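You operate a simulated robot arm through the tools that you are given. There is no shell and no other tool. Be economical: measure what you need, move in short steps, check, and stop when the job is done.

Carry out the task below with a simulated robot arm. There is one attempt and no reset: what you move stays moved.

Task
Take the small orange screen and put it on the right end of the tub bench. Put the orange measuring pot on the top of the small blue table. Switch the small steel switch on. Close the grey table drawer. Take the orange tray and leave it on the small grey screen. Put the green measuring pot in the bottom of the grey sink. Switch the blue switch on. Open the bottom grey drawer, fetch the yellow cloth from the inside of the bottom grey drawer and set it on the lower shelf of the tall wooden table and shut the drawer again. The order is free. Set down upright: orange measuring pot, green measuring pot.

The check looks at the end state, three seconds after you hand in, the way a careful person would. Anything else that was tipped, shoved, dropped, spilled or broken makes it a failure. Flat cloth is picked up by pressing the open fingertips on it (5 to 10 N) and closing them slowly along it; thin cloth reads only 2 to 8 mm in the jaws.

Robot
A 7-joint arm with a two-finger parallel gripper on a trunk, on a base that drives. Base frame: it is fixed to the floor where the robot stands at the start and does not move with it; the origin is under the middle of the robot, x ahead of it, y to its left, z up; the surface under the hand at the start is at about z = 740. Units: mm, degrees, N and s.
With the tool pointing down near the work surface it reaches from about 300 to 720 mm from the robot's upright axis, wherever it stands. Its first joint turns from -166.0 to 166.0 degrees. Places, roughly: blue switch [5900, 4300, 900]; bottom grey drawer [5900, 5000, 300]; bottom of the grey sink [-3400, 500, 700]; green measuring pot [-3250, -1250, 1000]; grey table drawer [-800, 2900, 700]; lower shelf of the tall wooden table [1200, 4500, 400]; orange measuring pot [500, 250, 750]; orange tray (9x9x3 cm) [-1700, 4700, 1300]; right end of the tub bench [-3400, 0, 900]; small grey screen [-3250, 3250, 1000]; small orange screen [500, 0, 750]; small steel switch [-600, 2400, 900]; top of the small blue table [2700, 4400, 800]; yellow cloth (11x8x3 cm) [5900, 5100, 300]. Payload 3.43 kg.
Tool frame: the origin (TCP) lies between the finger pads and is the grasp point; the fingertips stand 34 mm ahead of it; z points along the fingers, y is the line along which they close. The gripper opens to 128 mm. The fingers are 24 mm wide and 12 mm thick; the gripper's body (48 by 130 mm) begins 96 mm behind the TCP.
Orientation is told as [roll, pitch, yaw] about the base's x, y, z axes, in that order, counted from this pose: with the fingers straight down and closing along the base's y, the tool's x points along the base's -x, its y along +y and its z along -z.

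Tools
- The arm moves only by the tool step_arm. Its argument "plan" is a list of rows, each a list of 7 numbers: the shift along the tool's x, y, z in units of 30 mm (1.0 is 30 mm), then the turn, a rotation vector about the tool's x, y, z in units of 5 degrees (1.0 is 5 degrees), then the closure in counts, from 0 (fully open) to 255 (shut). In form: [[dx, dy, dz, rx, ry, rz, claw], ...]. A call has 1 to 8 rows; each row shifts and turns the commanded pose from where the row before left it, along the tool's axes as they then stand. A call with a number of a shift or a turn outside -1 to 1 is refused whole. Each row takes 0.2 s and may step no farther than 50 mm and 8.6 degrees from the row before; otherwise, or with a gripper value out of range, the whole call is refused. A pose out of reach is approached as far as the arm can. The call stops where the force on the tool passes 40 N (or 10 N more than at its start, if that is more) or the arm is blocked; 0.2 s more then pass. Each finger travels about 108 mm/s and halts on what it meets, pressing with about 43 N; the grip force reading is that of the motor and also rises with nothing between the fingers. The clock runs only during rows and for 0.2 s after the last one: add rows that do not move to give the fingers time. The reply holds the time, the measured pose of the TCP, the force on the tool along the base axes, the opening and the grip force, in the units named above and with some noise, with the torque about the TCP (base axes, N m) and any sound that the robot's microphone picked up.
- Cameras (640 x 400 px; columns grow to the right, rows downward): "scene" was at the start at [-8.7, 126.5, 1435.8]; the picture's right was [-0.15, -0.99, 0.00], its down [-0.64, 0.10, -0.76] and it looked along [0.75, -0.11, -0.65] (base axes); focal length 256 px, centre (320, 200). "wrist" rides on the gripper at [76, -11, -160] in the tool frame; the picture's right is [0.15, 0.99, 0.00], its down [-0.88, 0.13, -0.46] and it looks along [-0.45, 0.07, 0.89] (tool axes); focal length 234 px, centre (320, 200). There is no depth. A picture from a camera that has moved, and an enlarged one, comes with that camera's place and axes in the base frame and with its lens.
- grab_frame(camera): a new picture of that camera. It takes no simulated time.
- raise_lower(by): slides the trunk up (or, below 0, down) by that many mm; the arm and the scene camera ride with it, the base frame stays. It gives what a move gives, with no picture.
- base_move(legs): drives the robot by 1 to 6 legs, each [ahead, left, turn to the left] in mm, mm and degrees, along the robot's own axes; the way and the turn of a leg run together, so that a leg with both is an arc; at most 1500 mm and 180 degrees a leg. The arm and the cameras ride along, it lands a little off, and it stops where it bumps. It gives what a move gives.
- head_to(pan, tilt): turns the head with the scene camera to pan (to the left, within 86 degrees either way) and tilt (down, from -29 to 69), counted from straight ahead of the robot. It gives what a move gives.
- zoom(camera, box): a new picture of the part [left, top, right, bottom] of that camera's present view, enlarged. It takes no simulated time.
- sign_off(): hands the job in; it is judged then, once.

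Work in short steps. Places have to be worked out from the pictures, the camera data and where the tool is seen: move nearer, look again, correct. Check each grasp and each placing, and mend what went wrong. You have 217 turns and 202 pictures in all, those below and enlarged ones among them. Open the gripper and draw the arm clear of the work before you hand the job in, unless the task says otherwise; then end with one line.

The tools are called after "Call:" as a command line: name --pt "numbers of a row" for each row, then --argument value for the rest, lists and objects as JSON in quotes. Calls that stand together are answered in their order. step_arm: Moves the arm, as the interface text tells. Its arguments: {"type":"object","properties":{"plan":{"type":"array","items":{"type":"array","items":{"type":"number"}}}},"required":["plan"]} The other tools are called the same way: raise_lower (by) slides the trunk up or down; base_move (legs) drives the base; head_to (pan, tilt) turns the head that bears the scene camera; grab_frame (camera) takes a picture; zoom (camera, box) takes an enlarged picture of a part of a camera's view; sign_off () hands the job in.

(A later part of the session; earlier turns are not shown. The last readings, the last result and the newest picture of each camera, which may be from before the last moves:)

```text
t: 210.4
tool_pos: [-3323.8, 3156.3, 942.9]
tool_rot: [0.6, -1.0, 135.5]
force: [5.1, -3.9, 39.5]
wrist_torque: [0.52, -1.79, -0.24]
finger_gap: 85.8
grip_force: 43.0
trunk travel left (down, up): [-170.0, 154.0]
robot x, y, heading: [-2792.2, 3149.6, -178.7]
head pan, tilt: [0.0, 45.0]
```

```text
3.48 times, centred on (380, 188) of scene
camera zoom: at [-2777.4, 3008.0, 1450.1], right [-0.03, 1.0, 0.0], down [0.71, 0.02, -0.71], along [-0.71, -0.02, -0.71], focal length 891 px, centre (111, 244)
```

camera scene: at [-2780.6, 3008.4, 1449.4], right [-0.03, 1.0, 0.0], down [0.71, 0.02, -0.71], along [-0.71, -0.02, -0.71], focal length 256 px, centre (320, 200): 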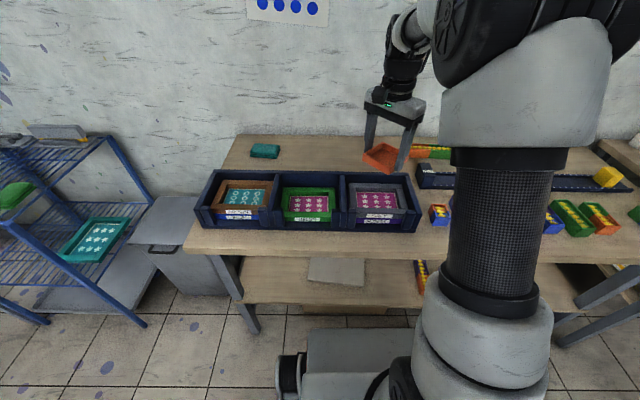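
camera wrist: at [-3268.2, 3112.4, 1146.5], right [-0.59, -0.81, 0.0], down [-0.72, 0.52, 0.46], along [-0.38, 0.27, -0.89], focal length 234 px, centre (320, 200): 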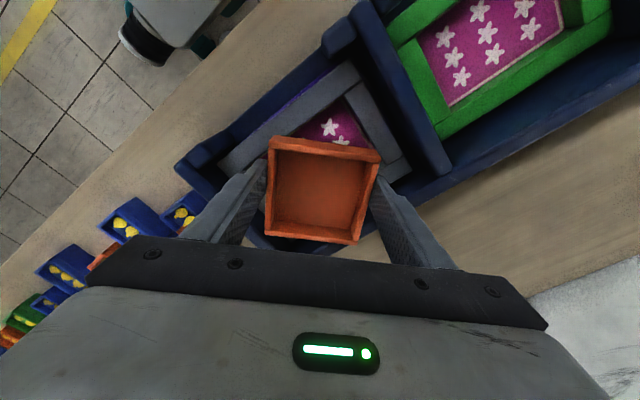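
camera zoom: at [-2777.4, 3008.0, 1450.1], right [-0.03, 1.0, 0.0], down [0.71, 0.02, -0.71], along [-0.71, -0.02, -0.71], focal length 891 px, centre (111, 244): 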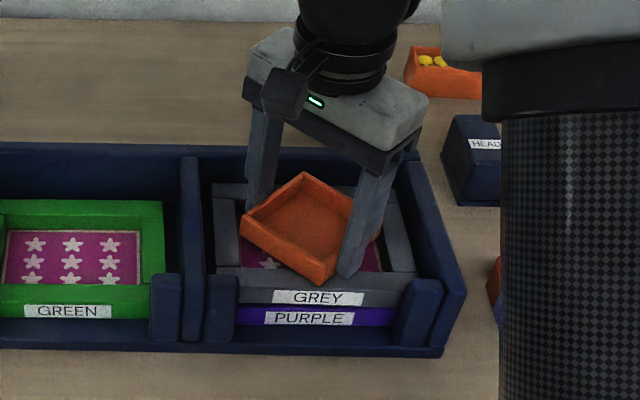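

Now the corner sits well over the near rail. I release gently and rise.

Call:
step_arm --pt "0 0 -0.06 0 0 0 200" --pt "0 0 0 0 0 0 120" --pt "0 0 0 0 0 0 60" --pt "0 0 0 0 0 0 60" --pt "0 0 -0.5 0 0 0 60" --pt "0 0 -1 0 0 0 60" --pt "0 0 -1 0 0 0 60" --pt "0 0 -1 0 0 0 60"

Call:
zoom --camera "scene" --box '[300, 130, 460, 245]'

Call:
grab_frame --camera "wrist"

```text
t: 212.2
tool_pos: [-3324.8, 3158.3, 1047.0]
tool_rot: [0.4, -0.8, 135.5]
force: [-0.5, -0.6, -0.4]
wrist_torque: [0.01, -0.04, -0.03]
finger_gap: 98.1
grip_force: 0.1
trunk travel left (down, up): [-170.0, 154.0]
robot x, y, heading: [-2790.6, 3146.3, -178.2]
head pan, tilt: [0.0, 45.0]
```

```text
3.48 times, centred on (380, 188) of scene
camera zoom: at [-2780.3, 3008.4, 1449.4], right [-0.03, 1.0, 0.0], down [0.71, 0.02, -0.71], along [-0.71, -0.02, -0.71], focal length 891 px, centre (111, 244)
```

zoom: 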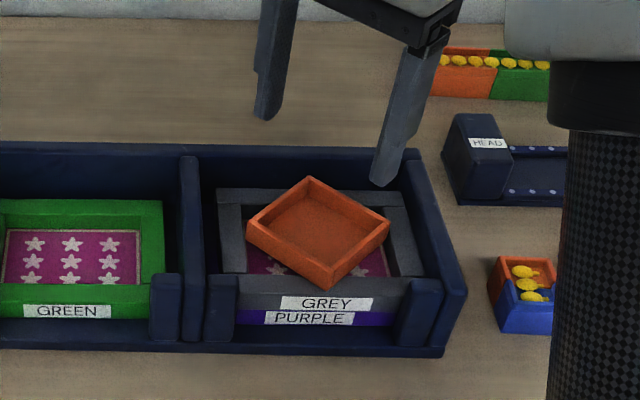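

```text
134 pictures are left
camera wrist: at [-3259.5, 3111.2, 1204.3], right [-0.59, -0.81, 0.01], down [-0.71, 0.52, 0.47], along [-0.38, 0.27, -0.88], focal length 234 px, centre (320, 200)
```

wrist: 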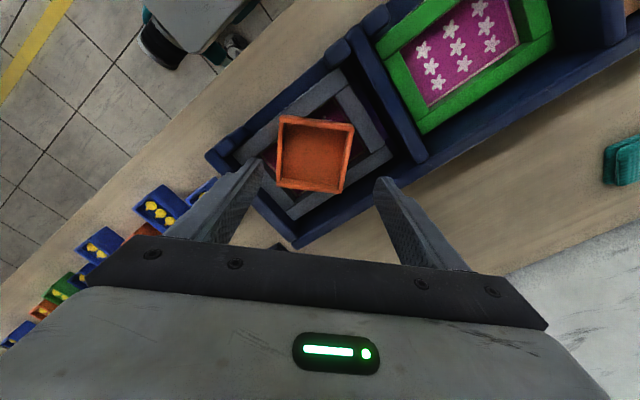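

The tray rests stably on the grey screen. I retract and raise the arm, open, back off and turn to face +x to look at the table with the drawer and switch.

Call:
step_arm --pt "0 0 -1 0 0 0 0" --pt "0 0 -1 0 0 0 0" --pt "0.7 -0.7 -1 0 0 0 0" --pt "0.7 -0.7 -1 0 0 0 0" --pt "0.7 -0.7 -1 0 0 0 0" --pt "0.7 -0.7 0 0 0 0 0" --pt "0.7 -0.7 0 0 0 0 0" --pt "0.7 -0.7 0 0 0 0 0"

Call:
base_move --legs '[[-150, 0, 0], [0, 0, -90], [0, 0, -80]]'

Call:
head_to --pan 5 --tilt 18

Call:
grab_frame --camera "scene"

```text
t: 214.0
tool_pos: [-3141.8, 3157.2, 1194.5]
tool_rot: [0.5, -0.7, 135.5]
force: [0.0, 0.5, -0.2]
wrist_torque: [0.02, -0.02, -0.02]
finger_gap: 127.9
grip_force: 0.1
trunk travel left (down, up): [-170.0, 154.0]
robot x, y, heading: [-2789.3, 3154.1, -178.4]
head pan, tilt: [0.0, 45.0]
```

```text
t: 222.8
tool_pos: [-2289.2, 3209.8, 1194.7]
tool_rot: [0.5, -0.8, -34.0]
force: [0.3, -0.3, 1.5]
wrist_torque: [0.01, 0.01, -0.01]
finger_gap: 127.8
grip_force: 0.2
trunk travel left (down, up): [-170.0, 154.0]
robot x, y, heading: [-2640.0, 3153.8, 12.2]
head pan, tilt: [0.0, 45.0]
```

```text
t: 223.7
tool_pos: [-2290.2, 3210.7, 1194.1]
tool_rot: [0.5, -0.8, -34.0]
force: [-0.5, 0.0, 0.2]
wrist_torque: [0.02, 0.01, 0.04]
finger_gap: 127.9
grip_force: 0.1
trunk travel left (down, up): [-170.0, 154.0]
robot x, y, heading: [-2640.9, 3151.2, 12.3]
head pan, tilt: [5.0, 18.0]
```

```text
133 pictures are left
camera scene: at [-2668.4, 3297.8, 1491.3], right [0.3, -0.96, 0.0], down [-0.3, -0.09, -0.95], along [0.91, 0.28, -0.31], focal length 256 px, centre (320, 200)
```

scene: 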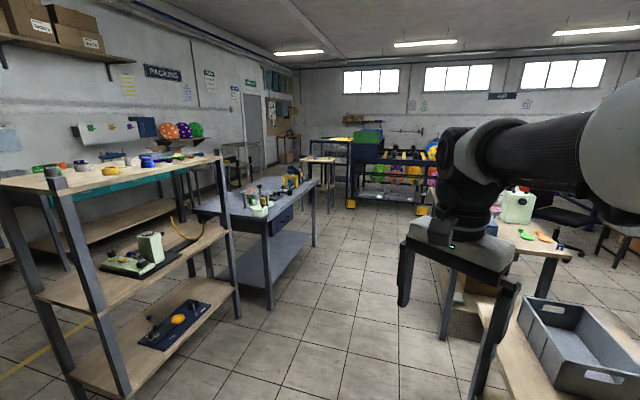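

There's a clear aisle at y≈3600 between the rack/steel bench and the table. I go along it to x≈-840 and turn to face the table's north side (-y).

Call:
base_move --legs '[[0, 0, -12], [0, 450, 0], [1300, 0, 0], [500, 0, 0], [0, 0, -90]]'

Call:
head_to --pan 0 --tilt 45

Call:
grab_frame --camera "scene"

```text
t: 242.0
tool_pos: [-814.9, 3279.5, 1194.7]
tool_rot: [0.5, -0.8, -133.3]
force: [-0.5, -0.4, -0.1]
wrist_torque: [-0.02, 0.01, -0.01]
finger_gap: 128.3
grip_force: 0.1
trunk travel left (down, up): [-170.0, 154.0]
robot x, y, heading: [-810.9, 3629.0, -87.0]
head pan, tilt: [5.0, 18.0]
```

```text
t: 242.9
tool_pos: [-815.1, 3279.4, 1195.4]
tool_rot: [0.5, -0.8, -133.2]
force: [-0.3, -0.1, -0.5]
wrist_torque: [-0.01, -0.04, -0.02]
finger_gap: 128.0
grip_force: 0.1
trunk travel left (down, up): [-170.0, 154.0]
robot x, y, heading: [-811.4, 3631.5, -87.0]
head pan, tilt: [0.0, 45.0]
```

```text
132 pictures are left
camera scene: at [-676.1, 3646.5, 1449.5], right [-1.0, -0.05, 0.0], down [-0.03, 0.71, -0.71], along [0.03, -0.71, -0.71], focal length 256 px, centre (320, 200)
```

scene: 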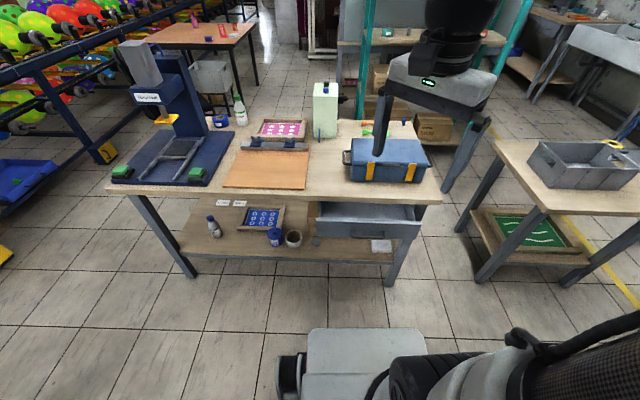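

I see the open grey drawer under the table. I zoom on it and on the table top to find the switch.

Call:
zoom --camera "scene" --box '[300, 180, 460, 280]'

Call:
zoom --camera "scene" --box '[100, 30, 340, 200]'

```text
4.00 times, centred on (380, 230) of scene
camera zoom: at [-676.1, 3646.5, 1449.5], right [-1.0, -0.05, 0.0], down [-0.03, 0.71, -0.71], along [0.03, -0.71, -0.71], focal length 1024 px, centre (80, 80)
```

zoom: 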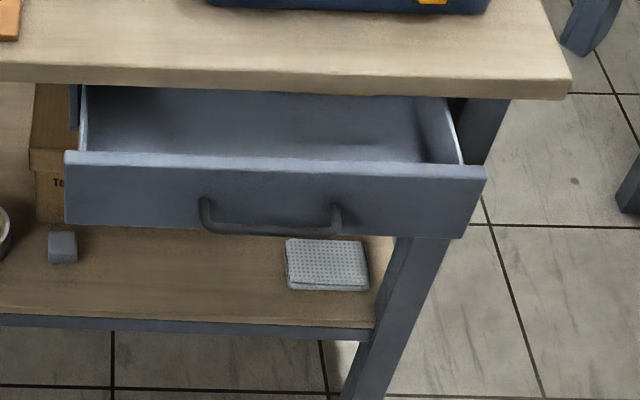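

```text
2.35 times, centred on (220, 115) of scene
camera zoom: at [-676.1, 3646.5, 1449.5], right [-1.0, -0.05, 0.0], down [-0.03, 0.71, -0.71], along [0.03, -0.71, -0.71], focal length 603 px, centre (555, 400)
```

zoom: 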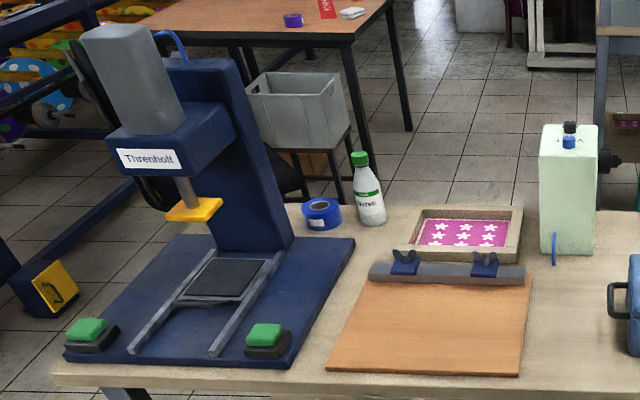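

Drawer spans x≈-1015…-635, centre ≈-820, sticking out toward me. I'll push it with closed fingers tilted forward 45°. First align the hand's yaw and close the fingers.

Call:
step_arm --pt "0 0 0 0 0 -1 128" --pt "0 0 0 0 0 -1 255" --pt "0 0 0 0 0 -1 255" --pt "0 0 0 0 0 -1 255" --pt "0 0 0 0 0 -1 255" --pt "0 0 0 0 0 -1 255" --pt "0 0 0 0 0 -1 255" --pt "0 0 0 0 0 -1 255"

Call:
step_arm --pt "0 0 0 0 0 -1 255" --pt "0 0 0 0 -1 -0.2 255" --pt "0 0 0 0 -1 0 255" --pt "0 0 0 0 -1 0 255" --pt "0 0 0 0 -1 0 255" --pt "0 0 0 0 -1 0 255" --pt "0 0 0 0 -1 0 255" --pt "0 0 0 0 -1 0 255"

Call:
raise_lower --by -170

Call:
grab_frame --camera "scene"

```text
t: 244.7
tool_pos: [-813.9, 3279.5, 1194.3]
tool_rot: [-0.1, -1.0, -93.3]
force: [0.4, 0.0, 0.2]
wrist_torque: [0.0, -0.01, 0.0]
finger_gap: 0.0
grip_force: 32.8
trunk travel left (down, up): [-170.0, 154.0]
robot x, y, heading: [-812.9, 3633.9, -87.5]
head pan, tilt: [0.0, 45.0]
```

```text
t: 246.5
tool_pos: [-815.4, 3279.5, 1195.2]
tool_rot: [-0.3, -36.0, -87.1]
force: [0.2, 0.0, -0.4]
wrist_torque: [0.02, 0.01, -0.01]
finger_gap: 0.0
grip_force: 33.2
trunk travel left (down, up): [-170.0, 154.0]
robot x, y, heading: [-811.2, 3632.4, -87.2]
head pan, tilt: [0.0, 45.0]
```

```text
t: 248.4
tool_pos: [-815.5, 3279.5, 1023.9]
tool_rot: [-0.3, -36.0, -87.1]
force: [0.3, -0.6, 1.2]
wrist_torque: [0.01, 0.02, -0.02]
finger_gap: 0.0
grip_force: 33.0
trunk travel left (down, up): [0.0, 324.0]
robot x, y, heading: [-815.0, 3628.9, -87.4]
head pan, tilt: [0.0, 45.0]
```

```text
129 pictures are left
camera scene: at [-676.1, 3646.5, 1279.5], right [-1.0, -0.05, 0.0], down [-0.03, 0.71, -0.71], along [0.03, -0.71, -0.71], focal length 256 px, centre (320, 200)
```

scene: 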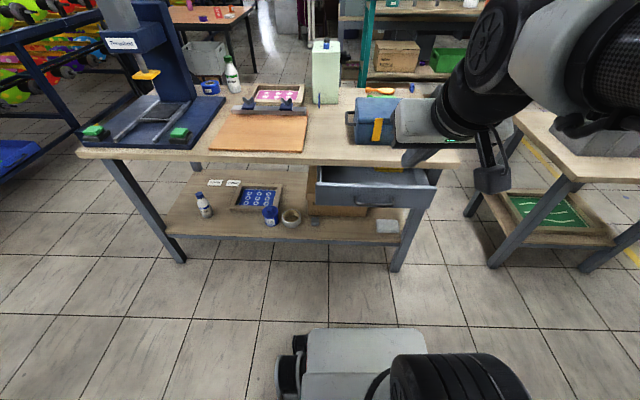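

Drawer front: top z≈748, y≈3036, table top ≈784 with edge near y≈2955. I tilt to 46° and lower in front of the drawer.

Call:
step_arm --pt "0 0 0 0 -1 0 255" --pt "0 0 0 0 -1 0 255" --pt "0.97 0 0.94 0 0 0 255" --pt "0.97 0 0.94 0 0 0 255" --pt "0.97 0 0.94 0 0 0 255" --pt "0.97 0 0.94 0 0 0 255" --pt "0.97 0 0.94 0 0 0 255" --pt "0.97 0 0.94 0 0 0 255"

Call:
step_arm --pt "0.9 0 0.85 0 0 0 255" --pt "-0.6 0 0.62 0 0 0 255" --pt "-0.9 0 0.93 0 0 0 255" --pt "-0.9 0 0.93 0 0 0 255"

Call:
grab_frame --camera "wrist"

Call:
zoom --camera "scene" --box '[280, 120, 540, 280]'

```text
t: 250.2
tool_pos: [-822.0, 3180.3, 862.7]
tool_rot: [-0.5, -45.8, -86.9]
force: [0.2, -0.4, -0.6]
wrist_torque: [-0.03, -0.01, 0.02]
finger_gap: 0.0
grip_force: 32.6
out of reach, approached as far as the arm can: row 4, 5, 6, 7, 8
trunk travel left (down, up): [0.0, 324.0]
robot x, y, heading: [-812.8, 3633.2, -87.3]
head pan, tilt: [0.0, 45.0]
```

```text
t: 251.2
tool_pos: [-818.4, 3067.4, 826.6]
tool_rot: [-0.3, -45.9, -87.2]
force: [-0.2, 0.4, 0.5]
wrist_torque: [-0.02, 0.01, 0.02]
finger_gap: 0.1
grip_force: 33.1
out of reach, approached as far as the arm can: row 1
trunk travel left (down, up): [0.0, 324.0]
robot x, y, heading: [-815.5, 3634.1, -87.1]
head pan, tilt: [0.0, 45.0]
```

```text
128 pictures are left
camera wrist: at [-836.0, 3231.9, 882.4], right [0.98, 0.15, -0.11], down [0.15, -0.28, 0.95], along [0.11, -0.95, -0.3], focal length 234 px, centre (320, 200)
```

wrist: 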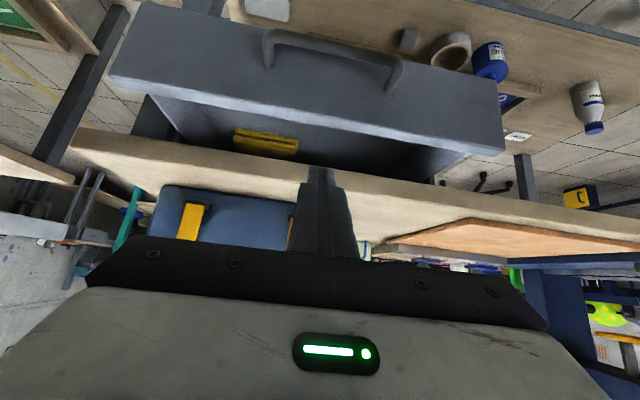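

```text
2.46 times, centred on (410, 200) of scene
camera zoom: at [-676.1, 3646.8, 1279.4], right [-1.0, -0.05, 0.0], down [-0.03, 0.71, -0.71], along [0.03, -0.71, -0.71], focal length 630 px, centre (98, 200)
```

zoom: 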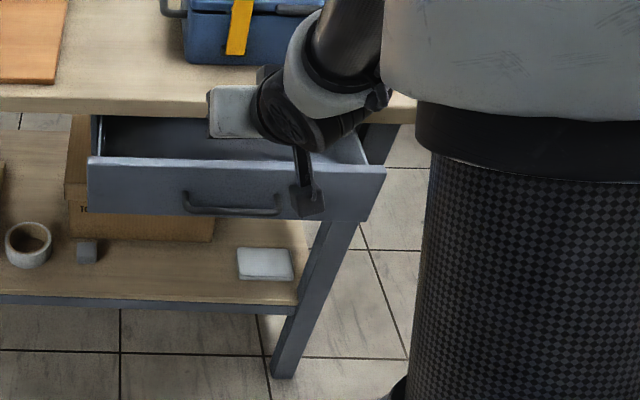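

I am right above the drawer front, so I back the base 90 mm, lower 85 mm, then push.

Call:
base_move --legs '[[-90, 0, 0]]'

Call:
step_arm --pt "0.72 0 0.7 0 0 0 255" --pt "0.72 0 0.7 0 0 0 255" --pt "0.6 0 0.57 0 0 0 255" --pt "0 0 0 0 0 0 255"

Call:
grab_frame --camera "wrist"

Call:
zoom --camera "scene" --box '[280, 120, 540, 280]'

```text
t: 252.3
tool_pos: [-823.2, 3155.4, 827.1]
tool_rot: [-0.4, -45.9, -87.1]
force: [-0.2, 0.2, 0.1]
wrist_torque: [-0.01, 0.03, -0.01]
finger_gap: 0.0
grip_force: 33.4
trunk travel left (down, up): [0.0, 324.0]
robot x, y, heading: [-814.6, 3723.2, -87.2]
head pan, tilt: [0.0, 45.0]
```

```text
t: 253.3
tool_pos: [-822.8, 3155.4, 740.5]
tool_rot: [-0.4, -45.9, -87.0]
force: [0.7, -0.7, -0.1]
wrist_torque: [0.04, 0.04, 0.02]
finger_gap: 0.0
grip_force: 33.0
trunk travel left (down, up): [0.0, 324.0]
robot x, y, heading: [-814.8, 3720.8, -87.3]
head pan, tilt: [0.0, 45.0]
```

```text
126 pictures are left
camera wrist: at [-841.1, 3321.4, 795.8], right [0.98, 0.15, -0.11], down [0.15, -0.28, 0.95], along [0.11, -0.95, -0.3], focal length 234 px, centre (320, 200)
```

wrist: 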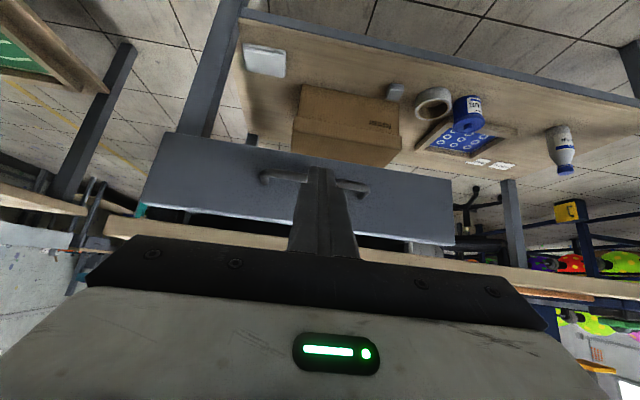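

```text
2.46 times, centred on (410, 200) of scene
camera zoom: at [-680.4, 3735.2, 1279.4], right [-1.0, -0.05, 0.0], down [-0.03, 0.71, -0.71], along [0.03, -0.71, -0.71], focal length 630 px, centre (98, 200)
```

zoom: 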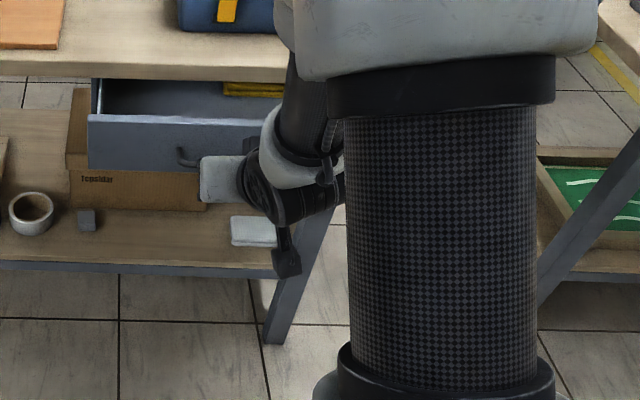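

The fingertips point at the drawer front just above the handle. I drive 60 mm ahead, then push on with the arm.

Call:
base_move --legs '[[60, 0, 0]]'

Call:
step_arm --pt "-0.46 0 0.48 0 0 0 255" --pt "-0.46 0 0.48 0 0 0 255" --pt "-0.46 0 0.48 0 0 0 255" --pt "-0.46 0 0.48 0 0 0 255" --pt "-0.46 0 0.48 0 0 0 255"

Call:
grab_frame --camera "scene"

```text
t: 254.3
tool_pos: [-820.1, 3096.2, 740.9]
tool_rot: [-0.4, -45.9, -87.1]
force: [-0.2, 0.2, -0.2]
wrist_torque: [0.03, 0.0, 0.01]
finger_gap: 0.2
grip_force: 32.8
trunk travel left (down, up): [0.0, 324.0]
robot x, y, heading: [-815.8, 3659.5, -87.4]
head pan, tilt: [0.0, 45.0]
```

```text
t: 255.5
tool_pos: [-813.1, 2995.4, 740.9]
tool_rot: [-0.3, -45.9, -87.1]
force: [-0.8, 0.2, 0.7]
wrist_torque: [0.02, 0.02, 0.0]
finger_gap: 0.0
grip_force: 33.6
trunk travel left (down, up): [0.0, 324.0]
robot x, y, heading: [-814.5, 3662.9, -87.0]
head pan, tilt: [0.0, 45.0]
```

```text
124 pictures are left
camera scene: at [-677.5, 3675.4, 1279.4], right [-1.0, -0.05, 0.0], down [-0.03, 0.71, -0.71], along [0.03, -0.71, -0.71], focal length 256 px, centre (320, 200)
```

scene: 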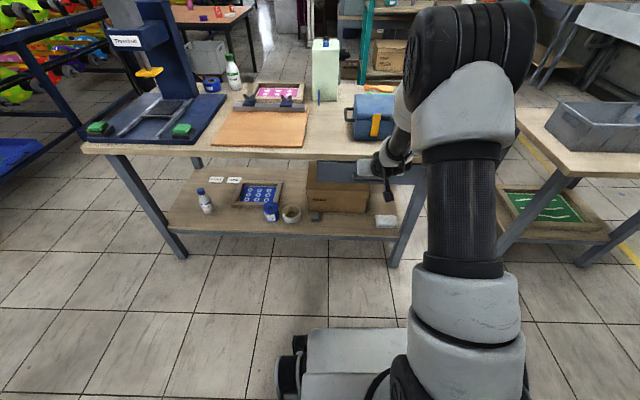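

The drawer seems to be moving in with little force. I zoom and keep pushing.

Call:
step_arm --pt "-0.35 0 0.36 0 0 0 255" --pt "-0.35 0 0.36 0 0 0 255" --pt "-0.35 0 0.36 0 0 0 255" --pt "-0.35 0 0.36 0 0 0 255"

Call:
zoom --camera "scene" --box '[280, 120, 440, 220]'

Call:
grab_frame --camera "wrist"

```text
t: 256.1
tool_pos: [-815.8, 2976.7, 734.6]
tool_rot: [-0.4, -44.9, -87.2]
force: [0.2, 13.2, 5.9]
wrist_torque: [0.03, -0.01, -0.01]
finger_gap: 0.0
grip_force: 32.9
trunk travel left (down, up): [0.0, 324.0]
robot x, y, heading: [-816.3, 3663.0, -87.4]
head pan, tilt: [0.0, 45.0]
stopped in row 3: the force on the tool passed its limit at 61 N (the readings are from after the stop); the commanded pose is now the measured one
```

```text
4.00 times, centred on (360, 170) of scene
camera zoom: at [-677.5, 3677.0, 1279.5], right [-1.0, -0.05, 0.0], down [-0.03, 0.71, -0.71], along [0.03, -0.71, -0.71], focal length 1024 px, centre (160, 320)
```

zoom: 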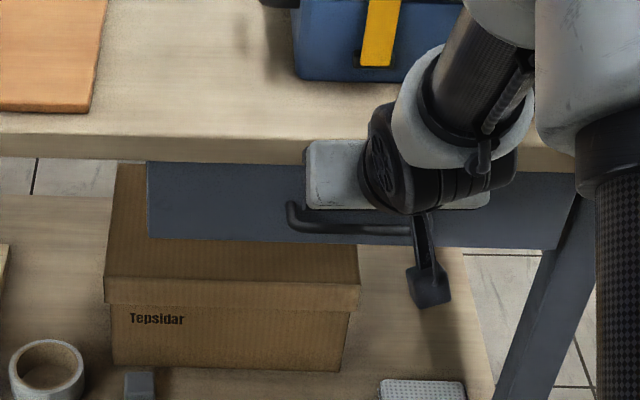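

```text
122 pictures are left
camera wrist: at [-833.4, 3140.9, 794.2], right [0.98, 0.15, -0.11], down [0.15, -0.3, 0.94], along [0.11, -0.94, -0.31], focal length 234 px, centre (320, 200)
```

wrist: 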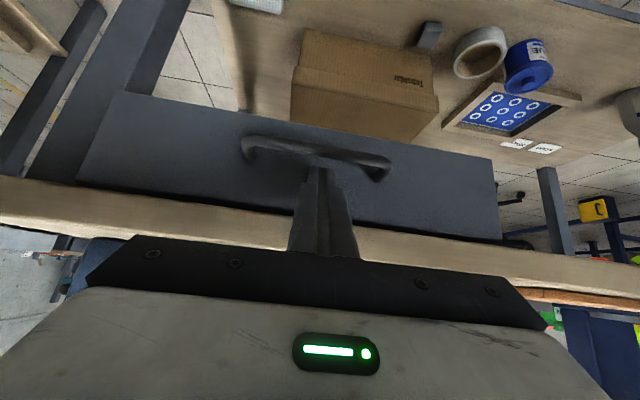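

Drawer appears flush, with firm resistance. I pull back and check from the head camera.

Call:
step_arm --pt "0.69 0 -0.72 0 0 0 255" --pt "0.69 0 -0.72 0 0 0 255" --pt "0.69 0 -0.72 0 0 0 255"

Call:
base_move --legs '[[-80, 0, 0]]'

Call:
step_arm --pt "-0.97 0 -0.94 0 0 0 255" --pt "-0.97 0 -0.94 0 0 0 255" --pt "-0.97 0 -0.94 0 0 0 255" --pt "-0.97 0 -0.94 0 0 0 255" --pt "-0.97 0 -0.94 0 0 0 255" --pt "-0.97 0 -0.94 0 0 0 255" --pt "-0.97 0 -0.94 0 0 0 255" --pt "-0.97 0 -0.94 0 0 0 255"

Call:
zoom --camera "scene" --box '[260, 80, 460, 220]'

```text
t: 256.9
tool_pos: [-818.5, 3063.5, 735.2]
tool_rot: [-0.4, -45.1, -87.2]
force: [-0.9, -0.1, 0.6]
wrist_torque: [-0.02, 0.0, -0.02]
finger_gap: 0.0
grip_force: 33.2
trunk travel left (down, up): [0.0, 324.0]
robot x, y, heading: [-814.8, 3665.3, -87.3]
head pan, tilt: [0.0, 45.0]
```

```text
t: 258.0
tool_pos: [-821.8, 3141.9, 736.3]
tool_rot: [-0.4, -45.0, -87.1]
force: [-0.3, -0.8, 0.2]
wrist_torque: [-0.01, 0.04, 0.02]
finger_gap: 0.0
grip_force: 33.4
trunk travel left (down, up): [0.0, 324.0]
robot x, y, heading: [-820.6, 3743.3, -87.2]
head pan, tilt: [0.0, 45.0]
```

```text
t: 259.8
tool_pos: [-818.7, 3139.6, 1058.5]
tool_rot: [-0.5, -45.0, -87.1]
force: [-0.9, -0.3, 0.1]
wrist_torque: [-0.01, 0.02, -0.01]
finger_gap: 0.1
grip_force: 33.3
trunk travel left (down, up): [0.0, 324.0]
robot x, y, heading: [-821.6, 3740.2, -87.4]
head pan, tilt: [0.0, 45.0]
```

```text
2.86 times, centred on (360, 150) of scene
camera zoom: at [-681.3, 3754.9, 1279.4], right [-1.0, -0.05, 0.0], down [-0.03, 0.71, -0.71], along [0.03, -0.71, -0.71], focal length 732 px, centre (206, 343)
```

zoom: 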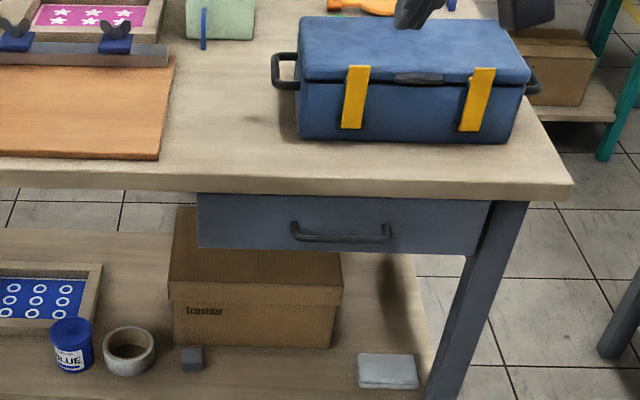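

Drawer is closed. Next the steel switch near (-600,2400), reached from the south side. I retract the arm and take the known western route round.

Call:
step_arm --pt "0.69 0 -0.72 0 0 0 255" --pt "0.69 0 -0.72 0 0 0 255" --pt "0.69 0 -0.72 0 0 0 255" --pt "0.69 0 -0.72 0 0 0 255" --pt "0.69 0 -0.72 0 0 0 255" --pt "0.69 0 -0.72 0 0 0 255"

Call:
base_move --legs '[[0, 0, -93], [1400, 0, 0], [460, 0, 0], [0, 0, 90], [1450, 0, 0], [1400, 0, 0]]'

```text
t: 261.2
tool_pos: [-827.7, 3315.3, 1063.1]
tool_rot: [-0.4, -44.9, -87.1]
force: [0.4, -0.4, -0.3]
wrist_torque: [0.0, -0.02, 0.01]
finger_gap: 0.0
grip_force: 33.5
trunk travel left (down, up): [0.0, 324.0]
robot x, y, heading: [-819.3, 3743.1, -86.9]
head pan, tilt: [0.0, 45.0]
```

```text
t: 291.7
tool_pos: [-2814.4, 521.8, 1065.7]
tool_rot: [-0.3, -45.1, -91.8]
force: [-0.5, -0.5, 0.0]
wrist_torque: [0.0, 0.0, 0.04]
finger_gap: 0.0
grip_force: 33.4
trunk travel left (down, up): [0.0, 324.0]
robot x, y, heading: [-2768.7, 943.7, -92.5]
head pan, tilt: [0.0, 45.0]
```

I continue through the corridor toward the start area, then turn to face +y.

Call:
base_move --legs '[[900, 0, 0], [0, 0, 92.5], [1300, 0, 0], [1280, 0, 0], [0, 0, 90]]'

Call:
head_to --pan 15 --tilt 22

Call:
grab_frame --camera "scene"

```text
t: 298.2
tool_pos: [-2657.3, -353.2, 1067.0]
tool_rot: [-0.4, -45.3, -65.5]
force: [0.2, 0.0, -0.1]
wrist_torque: [-0.03, 0.01, 0.01]
finger_gap: 0.0
grip_force: 32.5
trunk travel left (down, up): [0.0, 324.0]
robot x, y, heading: [-2803.2, 37.8, -65.9]
head pan, tilt: [0.0, 45.0]
stopped in leg 2: the robot was blocked; the commanded pose is now the measured one
```

```text
t: 299.1
tool_pos: [-2654.6, -352.7, 1065.9]
tool_rot: [-0.3, -45.4, -65.2]
force: [0.0, 0.1, -0.2]
wrist_torque: [0.01, 0.05, -0.02]
finger_gap: 0.1
grip_force: 33.2
trunk travel left (down, up): [0.0, 324.0]
robot x, y, heading: [-2804.7, 50.4, -65.9]
head pan, tilt: [15.0, 22.0]
```

```text
120 pictures are left
camera scene: at [-2673.9, 100.3, 1307.2], right [-0.9, -0.45, 0.0], down [-0.2, 0.4, -0.89], along [0.4, -0.8, -0.45], focal length 256 px, centre (320, 200)
```

scene: 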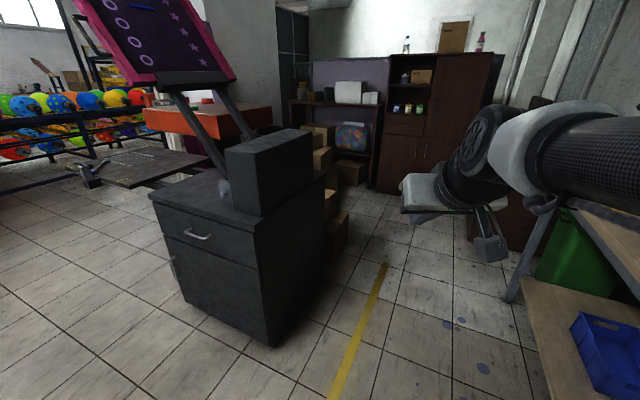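

The base's rear corner met something by the sink/bench while turning. I shift 160 mm toward +x and check that side.

Call:
base_move --legs '[[65, 146, 0]]'

Call:
head_to --pan -86 --tilt 40

Call:
grab_frame --camera "scene"

```text
t: 301.1
tool_pos: [-2488.9, -349.4, 1066.5]
tool_rot: [-0.2, -45.3, -64.8]
force: [-1.5, 1.1, -0.6]
wrist_torque: [0.05, 0.02, 0.0]
finger_gap: 0.0
grip_force: 32.8
trunk travel left (down, up): [0.0, 324.0]
robot x, y, heading: [-2641.3, 48.6, -66.0]
head pan, tilt: [15.0, 22.0]
```

```text
t: 302.9
tool_pos: [-2488.5, -350.7, 1067.4]
tool_rot: [-0.4, -45.5, -64.6]
force: [-1.7, -0.3, 0.1]
wrist_torque: [-0.04, 0.01, -0.01]
finger_gap: 0.0
grip_force: 33.0
trunk travel left (down, up): [0.0, 324.0]
robot x, y, heading: [-2641.2, 44.4, -65.9]
head pan, tilt: [-85.9, 40.0]
```

```text
119 pictures are left
camera scene: at [-2533.8, 98.3, 1291.8], right [-0.98, -0.21, 0.0], down [-0.12, 0.58, -0.8], along [0.17, -0.78, -0.6], focal length 256 px, centre (320, 200)
```

scene: 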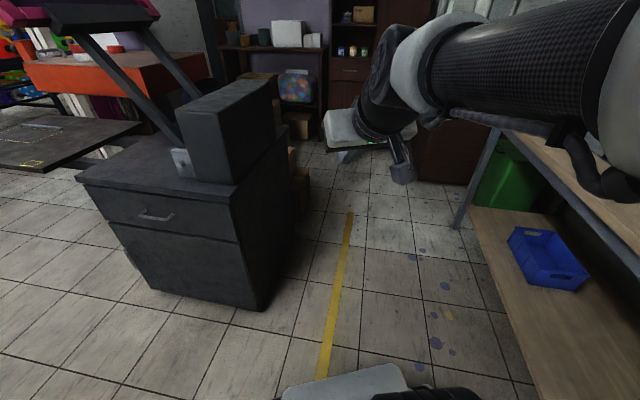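

The camera seems not to have reached the pan it was told; I take another picture to check.

Call:
head_to --pan 80 --tilt 30

Call:
grab_frame --camera "scene"

```text
t: 305.4
tool_pos: [-2488.5, -351.0, 1065.0]
tool_rot: [-0.3, -45.0, -64.8]
force: [0.6, -0.2, 0.3]
wrist_torque: [0.02, -0.01, -0.03]
finger_gap: 0.0
grip_force: 32.7
trunk travel left (down, up): [0.0, 324.0]
robot x, y, heading: [-2643.8, 45.6, -65.9]
head pan, tilt: [80.0, 30.0]
```

```text
118 pictures are left
camera scene: at [-2504.5, 107.6, 1299.0], right [-0.85, -0.53, 0.0], down [-0.28, 0.45, -0.85], along [0.45, -0.72, -0.53], focal length 256 px, centre (320, 200)
```

scene: 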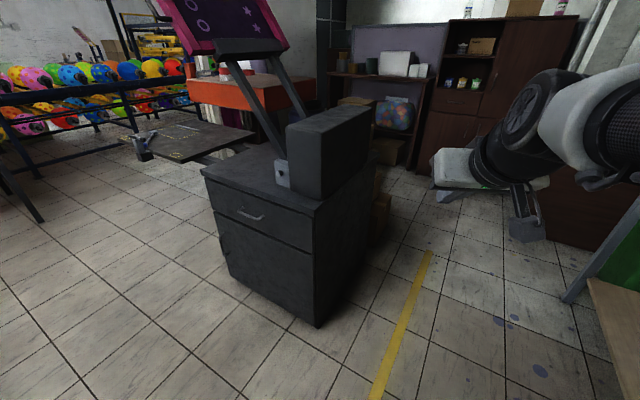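

The head seems to pan slowly now. I go on: turn the base to heading 0 and see where the head points afterwards.

Call:
base_move --legs '[[0, 0, 66]]'

Call:
head_to --pan 0 --tilt 25

Call:
grab_frame --camera "scene"

```text
t: 308.7
tool_pos: [-2216.8, 11.4, 1064.9]
tool_rot: [-0.3, -45.2, -0.4]
force: [0.0, 0.6, 0.0]
wrist_torque: [-0.02, 0.02, 0.0]
finger_gap: 0.0
grip_force: 33.2
trunk travel left (down, up): [0.0, 324.0]
robot x, y, heading: [-2642.0, 48.6, -1.7]
head pan, tilt: [80.0, 30.0]
```

```text
t: 310.3
tool_pos: [-2218.3, 12.3, 1070.3]
tool_rot: [-0.4, -45.8, -0.2]
force: [0.6, 0.0, -0.4]
wrist_torque: [-0.02, 0.03, 0.0]
finger_gap: 0.0
grip_force: 33.3
trunk travel left (down, up): [0.0, 324.0]
robot x, y, heading: [-2639.1, 46.3, -1.5]
head pan, tilt: [0.0, 25.0]
```

```text
117 pictures are left
camera scene: at [-2637.6, 192.5, 1307.2], right [0.06, -1.0, 0.0], down [-0.45, -0.03, -0.89], along [0.89, 0.05, -0.45], focal length 256 px, centre (320, 200)
```

scene: 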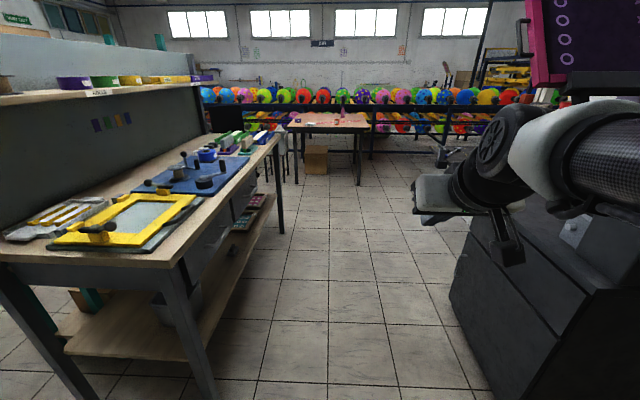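

I drive on along the corridor to x≈-280 and turn to +y.

Call:
base_move --legs '[[1200, 20, 1.5], [1170, 0, 0], [0, 0, 90]]'

Call:
head_to --pan 0 --tilt 20

Call:
grab_frame --camera "scene"

```text
t: 325.9
tool_pos: [-236.4, 508.2, 1063.8]
tool_rot: [-0.2, -45.1, 92.1]
force: [-0.7, 0.0, 0.0]
wrist_torque: [-0.03, -0.02, 0.02]
finger_gap: 0.0
grip_force: 32.8
trunk travel left (down, up): [0.0, 324.0]
robot x, y, heading: [-249.2, 82.9, 90.5]
head pan, tilt: [0.0, 25.0]
```

```text
t: 326.6
tool_pos: [-235.7, 507.4, 1065.0]
tool_rot: [-0.2, -45.1, 92.2]
force: [0.0, 0.5, 0.6]
wrist_torque: [0.0, 0.01, 0.01]
finger_gap: 0.1
grip_force: 32.9
trunk travel left (down, up): [0.0, 324.0]
robot x, y, heading: [-253.8, 83.7, 91.2]
head pan, tilt: [0.0, 20.0]
```

```text
116 pictures are left
camera scene: at [-392.8, 83.7, 1318.1], right [1.0, 0.02, 0.0], down [0.01, -0.34, -0.94], along [-0.02, 0.94, -0.34], focal length 256 px, centre (320, 200)
```

scene: 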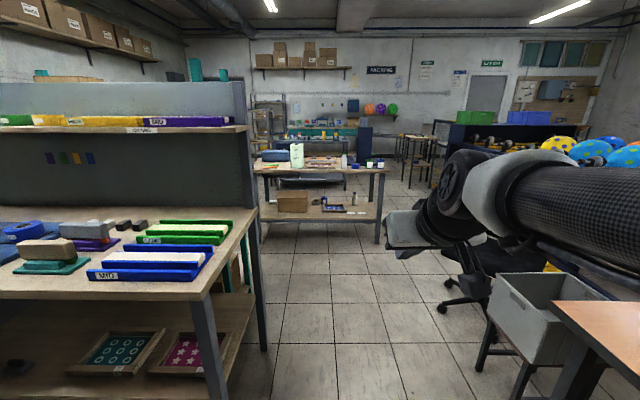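

Zoom on the mint-coloured box for the switch from this side.

Call:
zoom --camera "scene" --box '[250, 130, 400, 220]'

Call:
base_move --legs '[[1400, 200, 0]]'

Call:
grab_frame --camera "scene"

```text
4.27 times, centred on (325, 175) of scene
camera zoom: at [-392.8, 83.7, 1318.1], right [1.0, 0.02, 0.0], down [0.01, -0.34, -0.94], along [-0.02, 0.94, -0.34], focal length 1093 px, centre (299, 307)
```

zoom: 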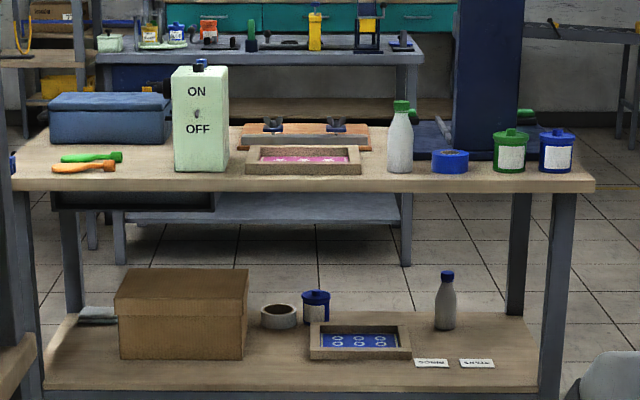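

```text
t: 333.2
tool_pos: [-427.6, 1866.9, 1064.7]
tool_rot: [-0.2, -45.1, 93.9]
force: [0.8, -0.1, -0.2]
wrist_torque: [0.02, 0.0, 0.01]
finger_gap: 0.2
grip_force: 33.0
trunk travel left (down, up): [0.0, 324.0]
robot x, y, heading: [-432.2, 1441.5, 92.7]
head pan, tilt: [0.0, 20.0]
stopped in leg 1: the robot was blocked; the commanded pose is now the measured one
```

```text
114 pictures are left
camera scene: at [-571.0, 1437.6, 1318.1], right [1.0, 0.05, 0.0], down [0.02, -0.34, -0.94], along [-0.04, 0.94, -0.34], focal length 256 px, centre (320, 200)
```

scene: 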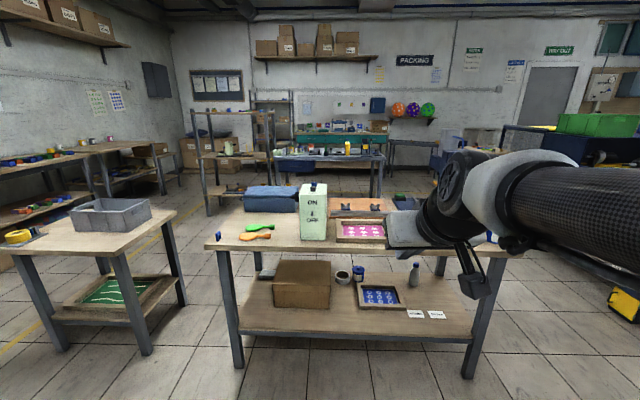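

The switch is a steel toggle between ON (top) and OFF (bottom) on the box's south face. The base touched the desk's corner, so I move right a bit and look.

Call:
base_move --legs '[[-20, -100, 0]]'

Call:
zoom --camera "scene" --box '[190, 170, 350, 270]'

Call:
grab_frame --camera "wrist"

```text
t: 334.8
tool_pos: [-326.2, 1850.1, 1064.6]
tool_rot: [-0.2, -45.2, 94.0]
force: [0.4, 0.9, -0.4]
wrist_torque: [-0.03, 0.02, -0.01]
finger_gap: 0.0
grip_force: 32.7
trunk travel left (down, up): [0.0, 324.0]
robot x, y, heading: [-328.6, 1425.5, 92.4]
head pan, tilt: [0.0, 20.0]
```

```text
4.00 times, centred on (270, 220) of scene
camera zoom: at [-471.4, 1422.2, 1318.1], right [1.0, 0.05, 0.0], down [0.02, -0.34, -0.94], along [-0.04, 0.94, -0.34], focal length 1024 px, centre (520, 120)
```

zoom: 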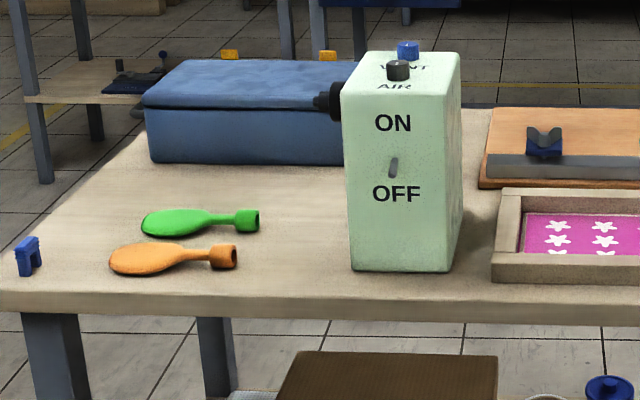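

```text
112 pictures are left
camera wrist: at [-304.6, 1684.7, 1122.6], right [-0.98, -0.17, -0.11], down [-0.15, 0.29, 0.94], along [-0.13, 0.94, -0.31], focal length 234 px, centre (320, 200)
```

wrist: 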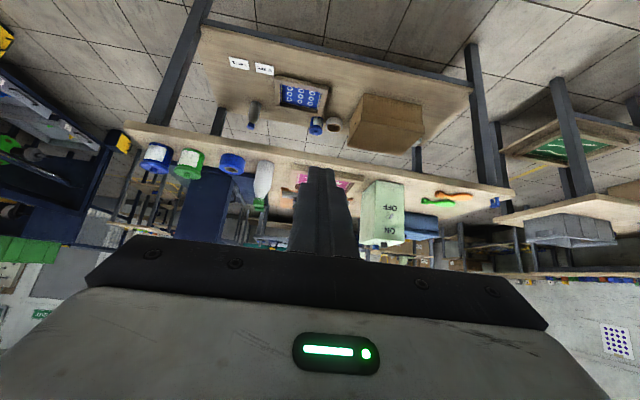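

Toggle at about (-650,2392,913), face plane y≈2395. I drive to stand in front of it: ahead, then left.

Call:
base_move --legs '[[400, 0, -2.4], [0, 310, 0]]'

Call:
head_to --pan -10 --tilt 30

Call:
grab_frame --camera "scene"

Call:
zoom --camera "scene" --box '[320, 120, 480, 220]'

```text
t: 340.0
tool_pos: [-597.3, 2241.9, 1064.9]
tool_rot: [-0.3, -45.1, 92.1]
force: [0.4, -0.6, 0.1]
wrist_torque: [0.0, -0.02, -0.01]
finger_gap: 0.1
grip_force: 32.8
trunk travel left (down, up): [0.0, 324.0]
robot x, y, heading: [-613.7, 1819.2, 90.7]
head pan, tilt: [0.0, 20.0]
stopped in leg 2: the robot was blocked; the commanded pose is now the measured one
```

```text
t: 340.7
tool_pos: [-597.8, 2242.7, 1065.4]
tool_rot: [-0.2, -45.1, 92.3]
force: [-0.6, 0.2, 0.3]
wrist_torque: [0.0, 0.01, -0.02]
finger_gap: 0.0
grip_force: 32.5
trunk travel left (down, up): [0.0, 324.0]
robot x, y, heading: [-612.2, 1818.0, 91.1]
head pan, tilt: [-10.0, 30.0]
```

```text
111 pictures are left
camera scene: at [-738.2, 1814.6, 1302.1], right [0.99, -0.16, 0.0], down [-0.08, -0.49, -0.87], along [0.14, 0.86, -0.5], focal length 256 px, centre (320, 200)
```

scene: 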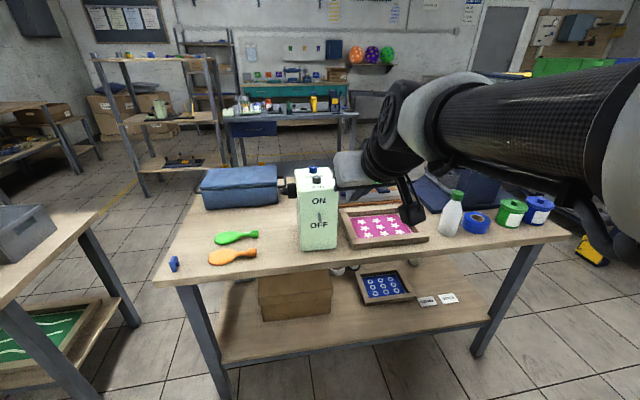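

```text
4.00 times, centred on (400, 170) of scene
camera zoom: at [-738.2, 1814.6, 1302.1], right [0.99, -0.16, 0.0], down [-0.08, -0.49, -0.87], along [0.14, 0.86, -0.5], focal length 1024 px, centre (0, 320)
```

zoom: 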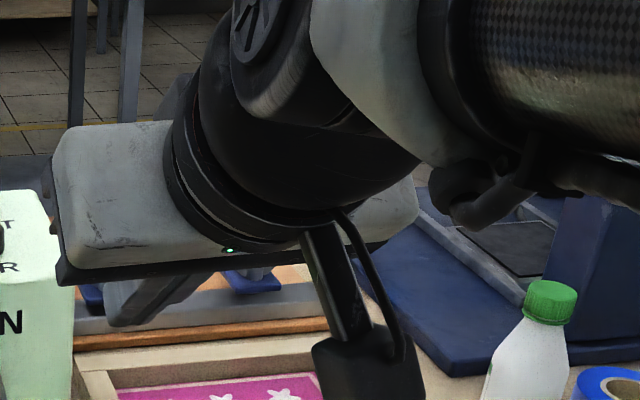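

I zoom on the toggle from here.

Call:
zoom --camera "scene" --box '[280, 160, 376, 256]'

Call:
head_to --pan 86 --tilt 55

Call:
grab_frame --camera "scene"

```text
4.17 times, centred on (328, 208) of scene
camera zoom: at [-738.2, 1814.6, 1302.1], right [0.99, -0.16, 0.0], down [-0.08, -0.49, -0.87], along [0.14, 0.86, -0.5], focal length 1067 px, centre (287, 167)
```

zoom: 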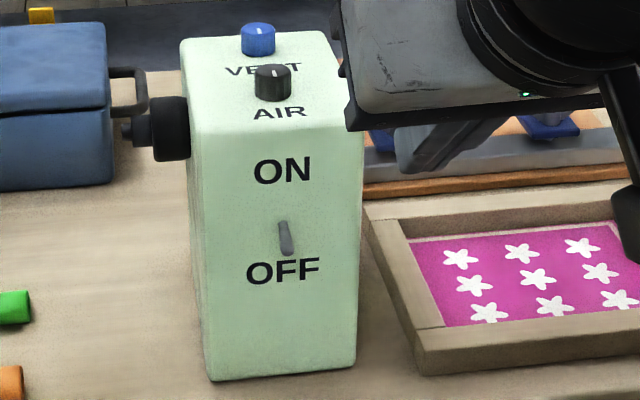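

```text
t: 342.4
tool_pos: [-597.7, 2242.6, 1065.6]
tool_rot: [-0.2, -45.2, 92.2]
force: [-0.4, 0.3, -0.1]
wrist_torque: [-0.02, 0.01, -0.05]
finger_gap: 0.0
grip_force: 33.3
trunk travel left (down, up): [0.0, 324.0]
robot x, y, heading: [-613.2, 1815.7, 90.6]
head pan, tilt: [85.9, 55.0]
```

```text
108 pictures are left
camera scene: at [-824.5, 1729.3, 1266.0], right [0.06, 1.0, 0.0], down [0.82, -0.05, -0.57], along [-0.57, 0.03, -0.82], focal length 256 px, centre (320, 200)
```

scene: 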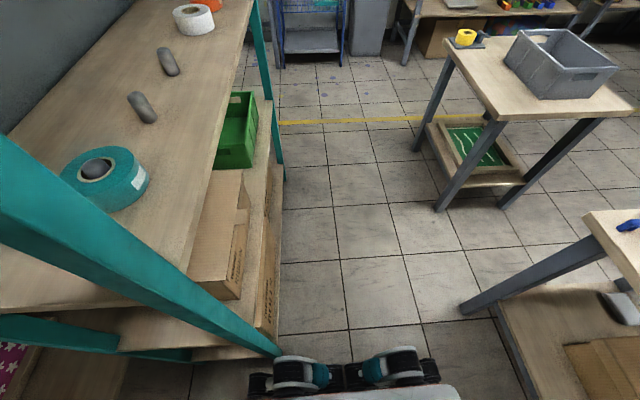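

The base just touches the teal bench leg; nothing moved. Toggle is at (-645,2392,912), lever down (OFF). I bring the fingertip in front of and below the lever.

Call:
step_arm --pt "-0.66 0.8 0.67 0 0 0 255" --pt "-0.66 0.77 0.67 0 0 0 255" --pt "0.81 0 0.79 0 0 0 255" --pt "0.81 0 0.79 0 0 0 255" --pt "0.81 0 0.79 0 0 0 255" --pt "0.81 0 0.79 0 0 0 255" --pt "0.81 0 0.79 0 0 0 255"

Call:
head_to --pan -12 --tilt 35

Call:
zoom --camera "scene" --box '[250, 140, 410, 240]'

Call:
grab_frame --camera "wrist"

```text
t: 344.0
tool_pos: [-645.1, 2294.5, 894.3]
tool_rot: [-0.1, -45.2, 92.1]
force: [-0.3, 0.2, -0.4]
wrist_torque: [-0.01, 0.04, 0.0]
finger_gap: 0.0
grip_force: 32.9
trunk travel left (down, up): [0.0, 324.0]
robot x, y, heading: [-612.0, 1816.4, 91.0]
head pan, tilt: [85.9, 55.0]
```

```text
t: 345.8
tool_pos: [-645.5, 2294.8, 893.7]
tool_rot: [-0.2, -45.1, 92.2]
force: [-1.3, -0.7, -0.3]
wrist_torque: [-0.02, -0.01, 0.01]
finger_gap: 0.1
grip_force: 32.8
trunk travel left (down, up): [0.0, 324.0]
robot x, y, heading: [-611.6, 1822.6, 90.9]
head pan, tilt: [-12.0, 35.0]
```

```text
4.00 times, centred on (330, 190) of scene
camera zoom: at [-753.1, 1812.1, 1290.9], right [1.0, 0.01, 0.0], down [0.0, -0.6, -0.8], along [-0.01, 0.8, -0.6], focal length 1024 px, centre (280, 240)
```

zoom: 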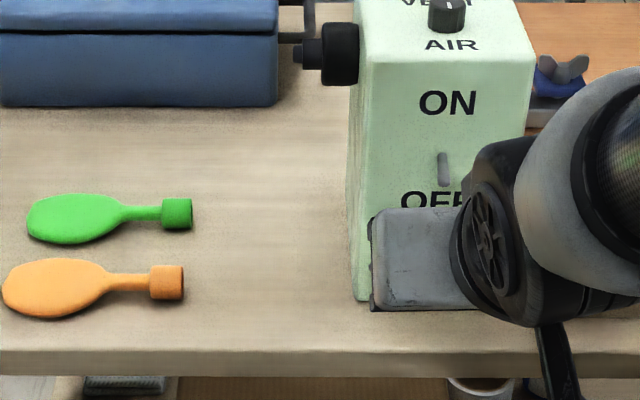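

```text
106 pictures are left
camera wrist: at [-628.2, 2128.0, 951.7], right [-0.98, -0.14, -0.11], down [-0.14, 0.3, 0.94], along [-0.1, 0.95, -0.31], focal length 234 px, centre (320, 200)
```

wrist: 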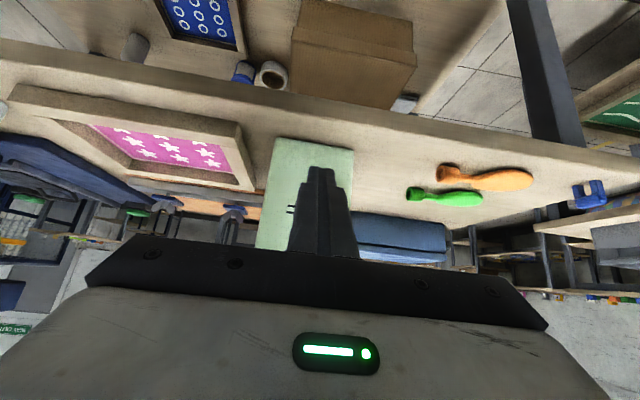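

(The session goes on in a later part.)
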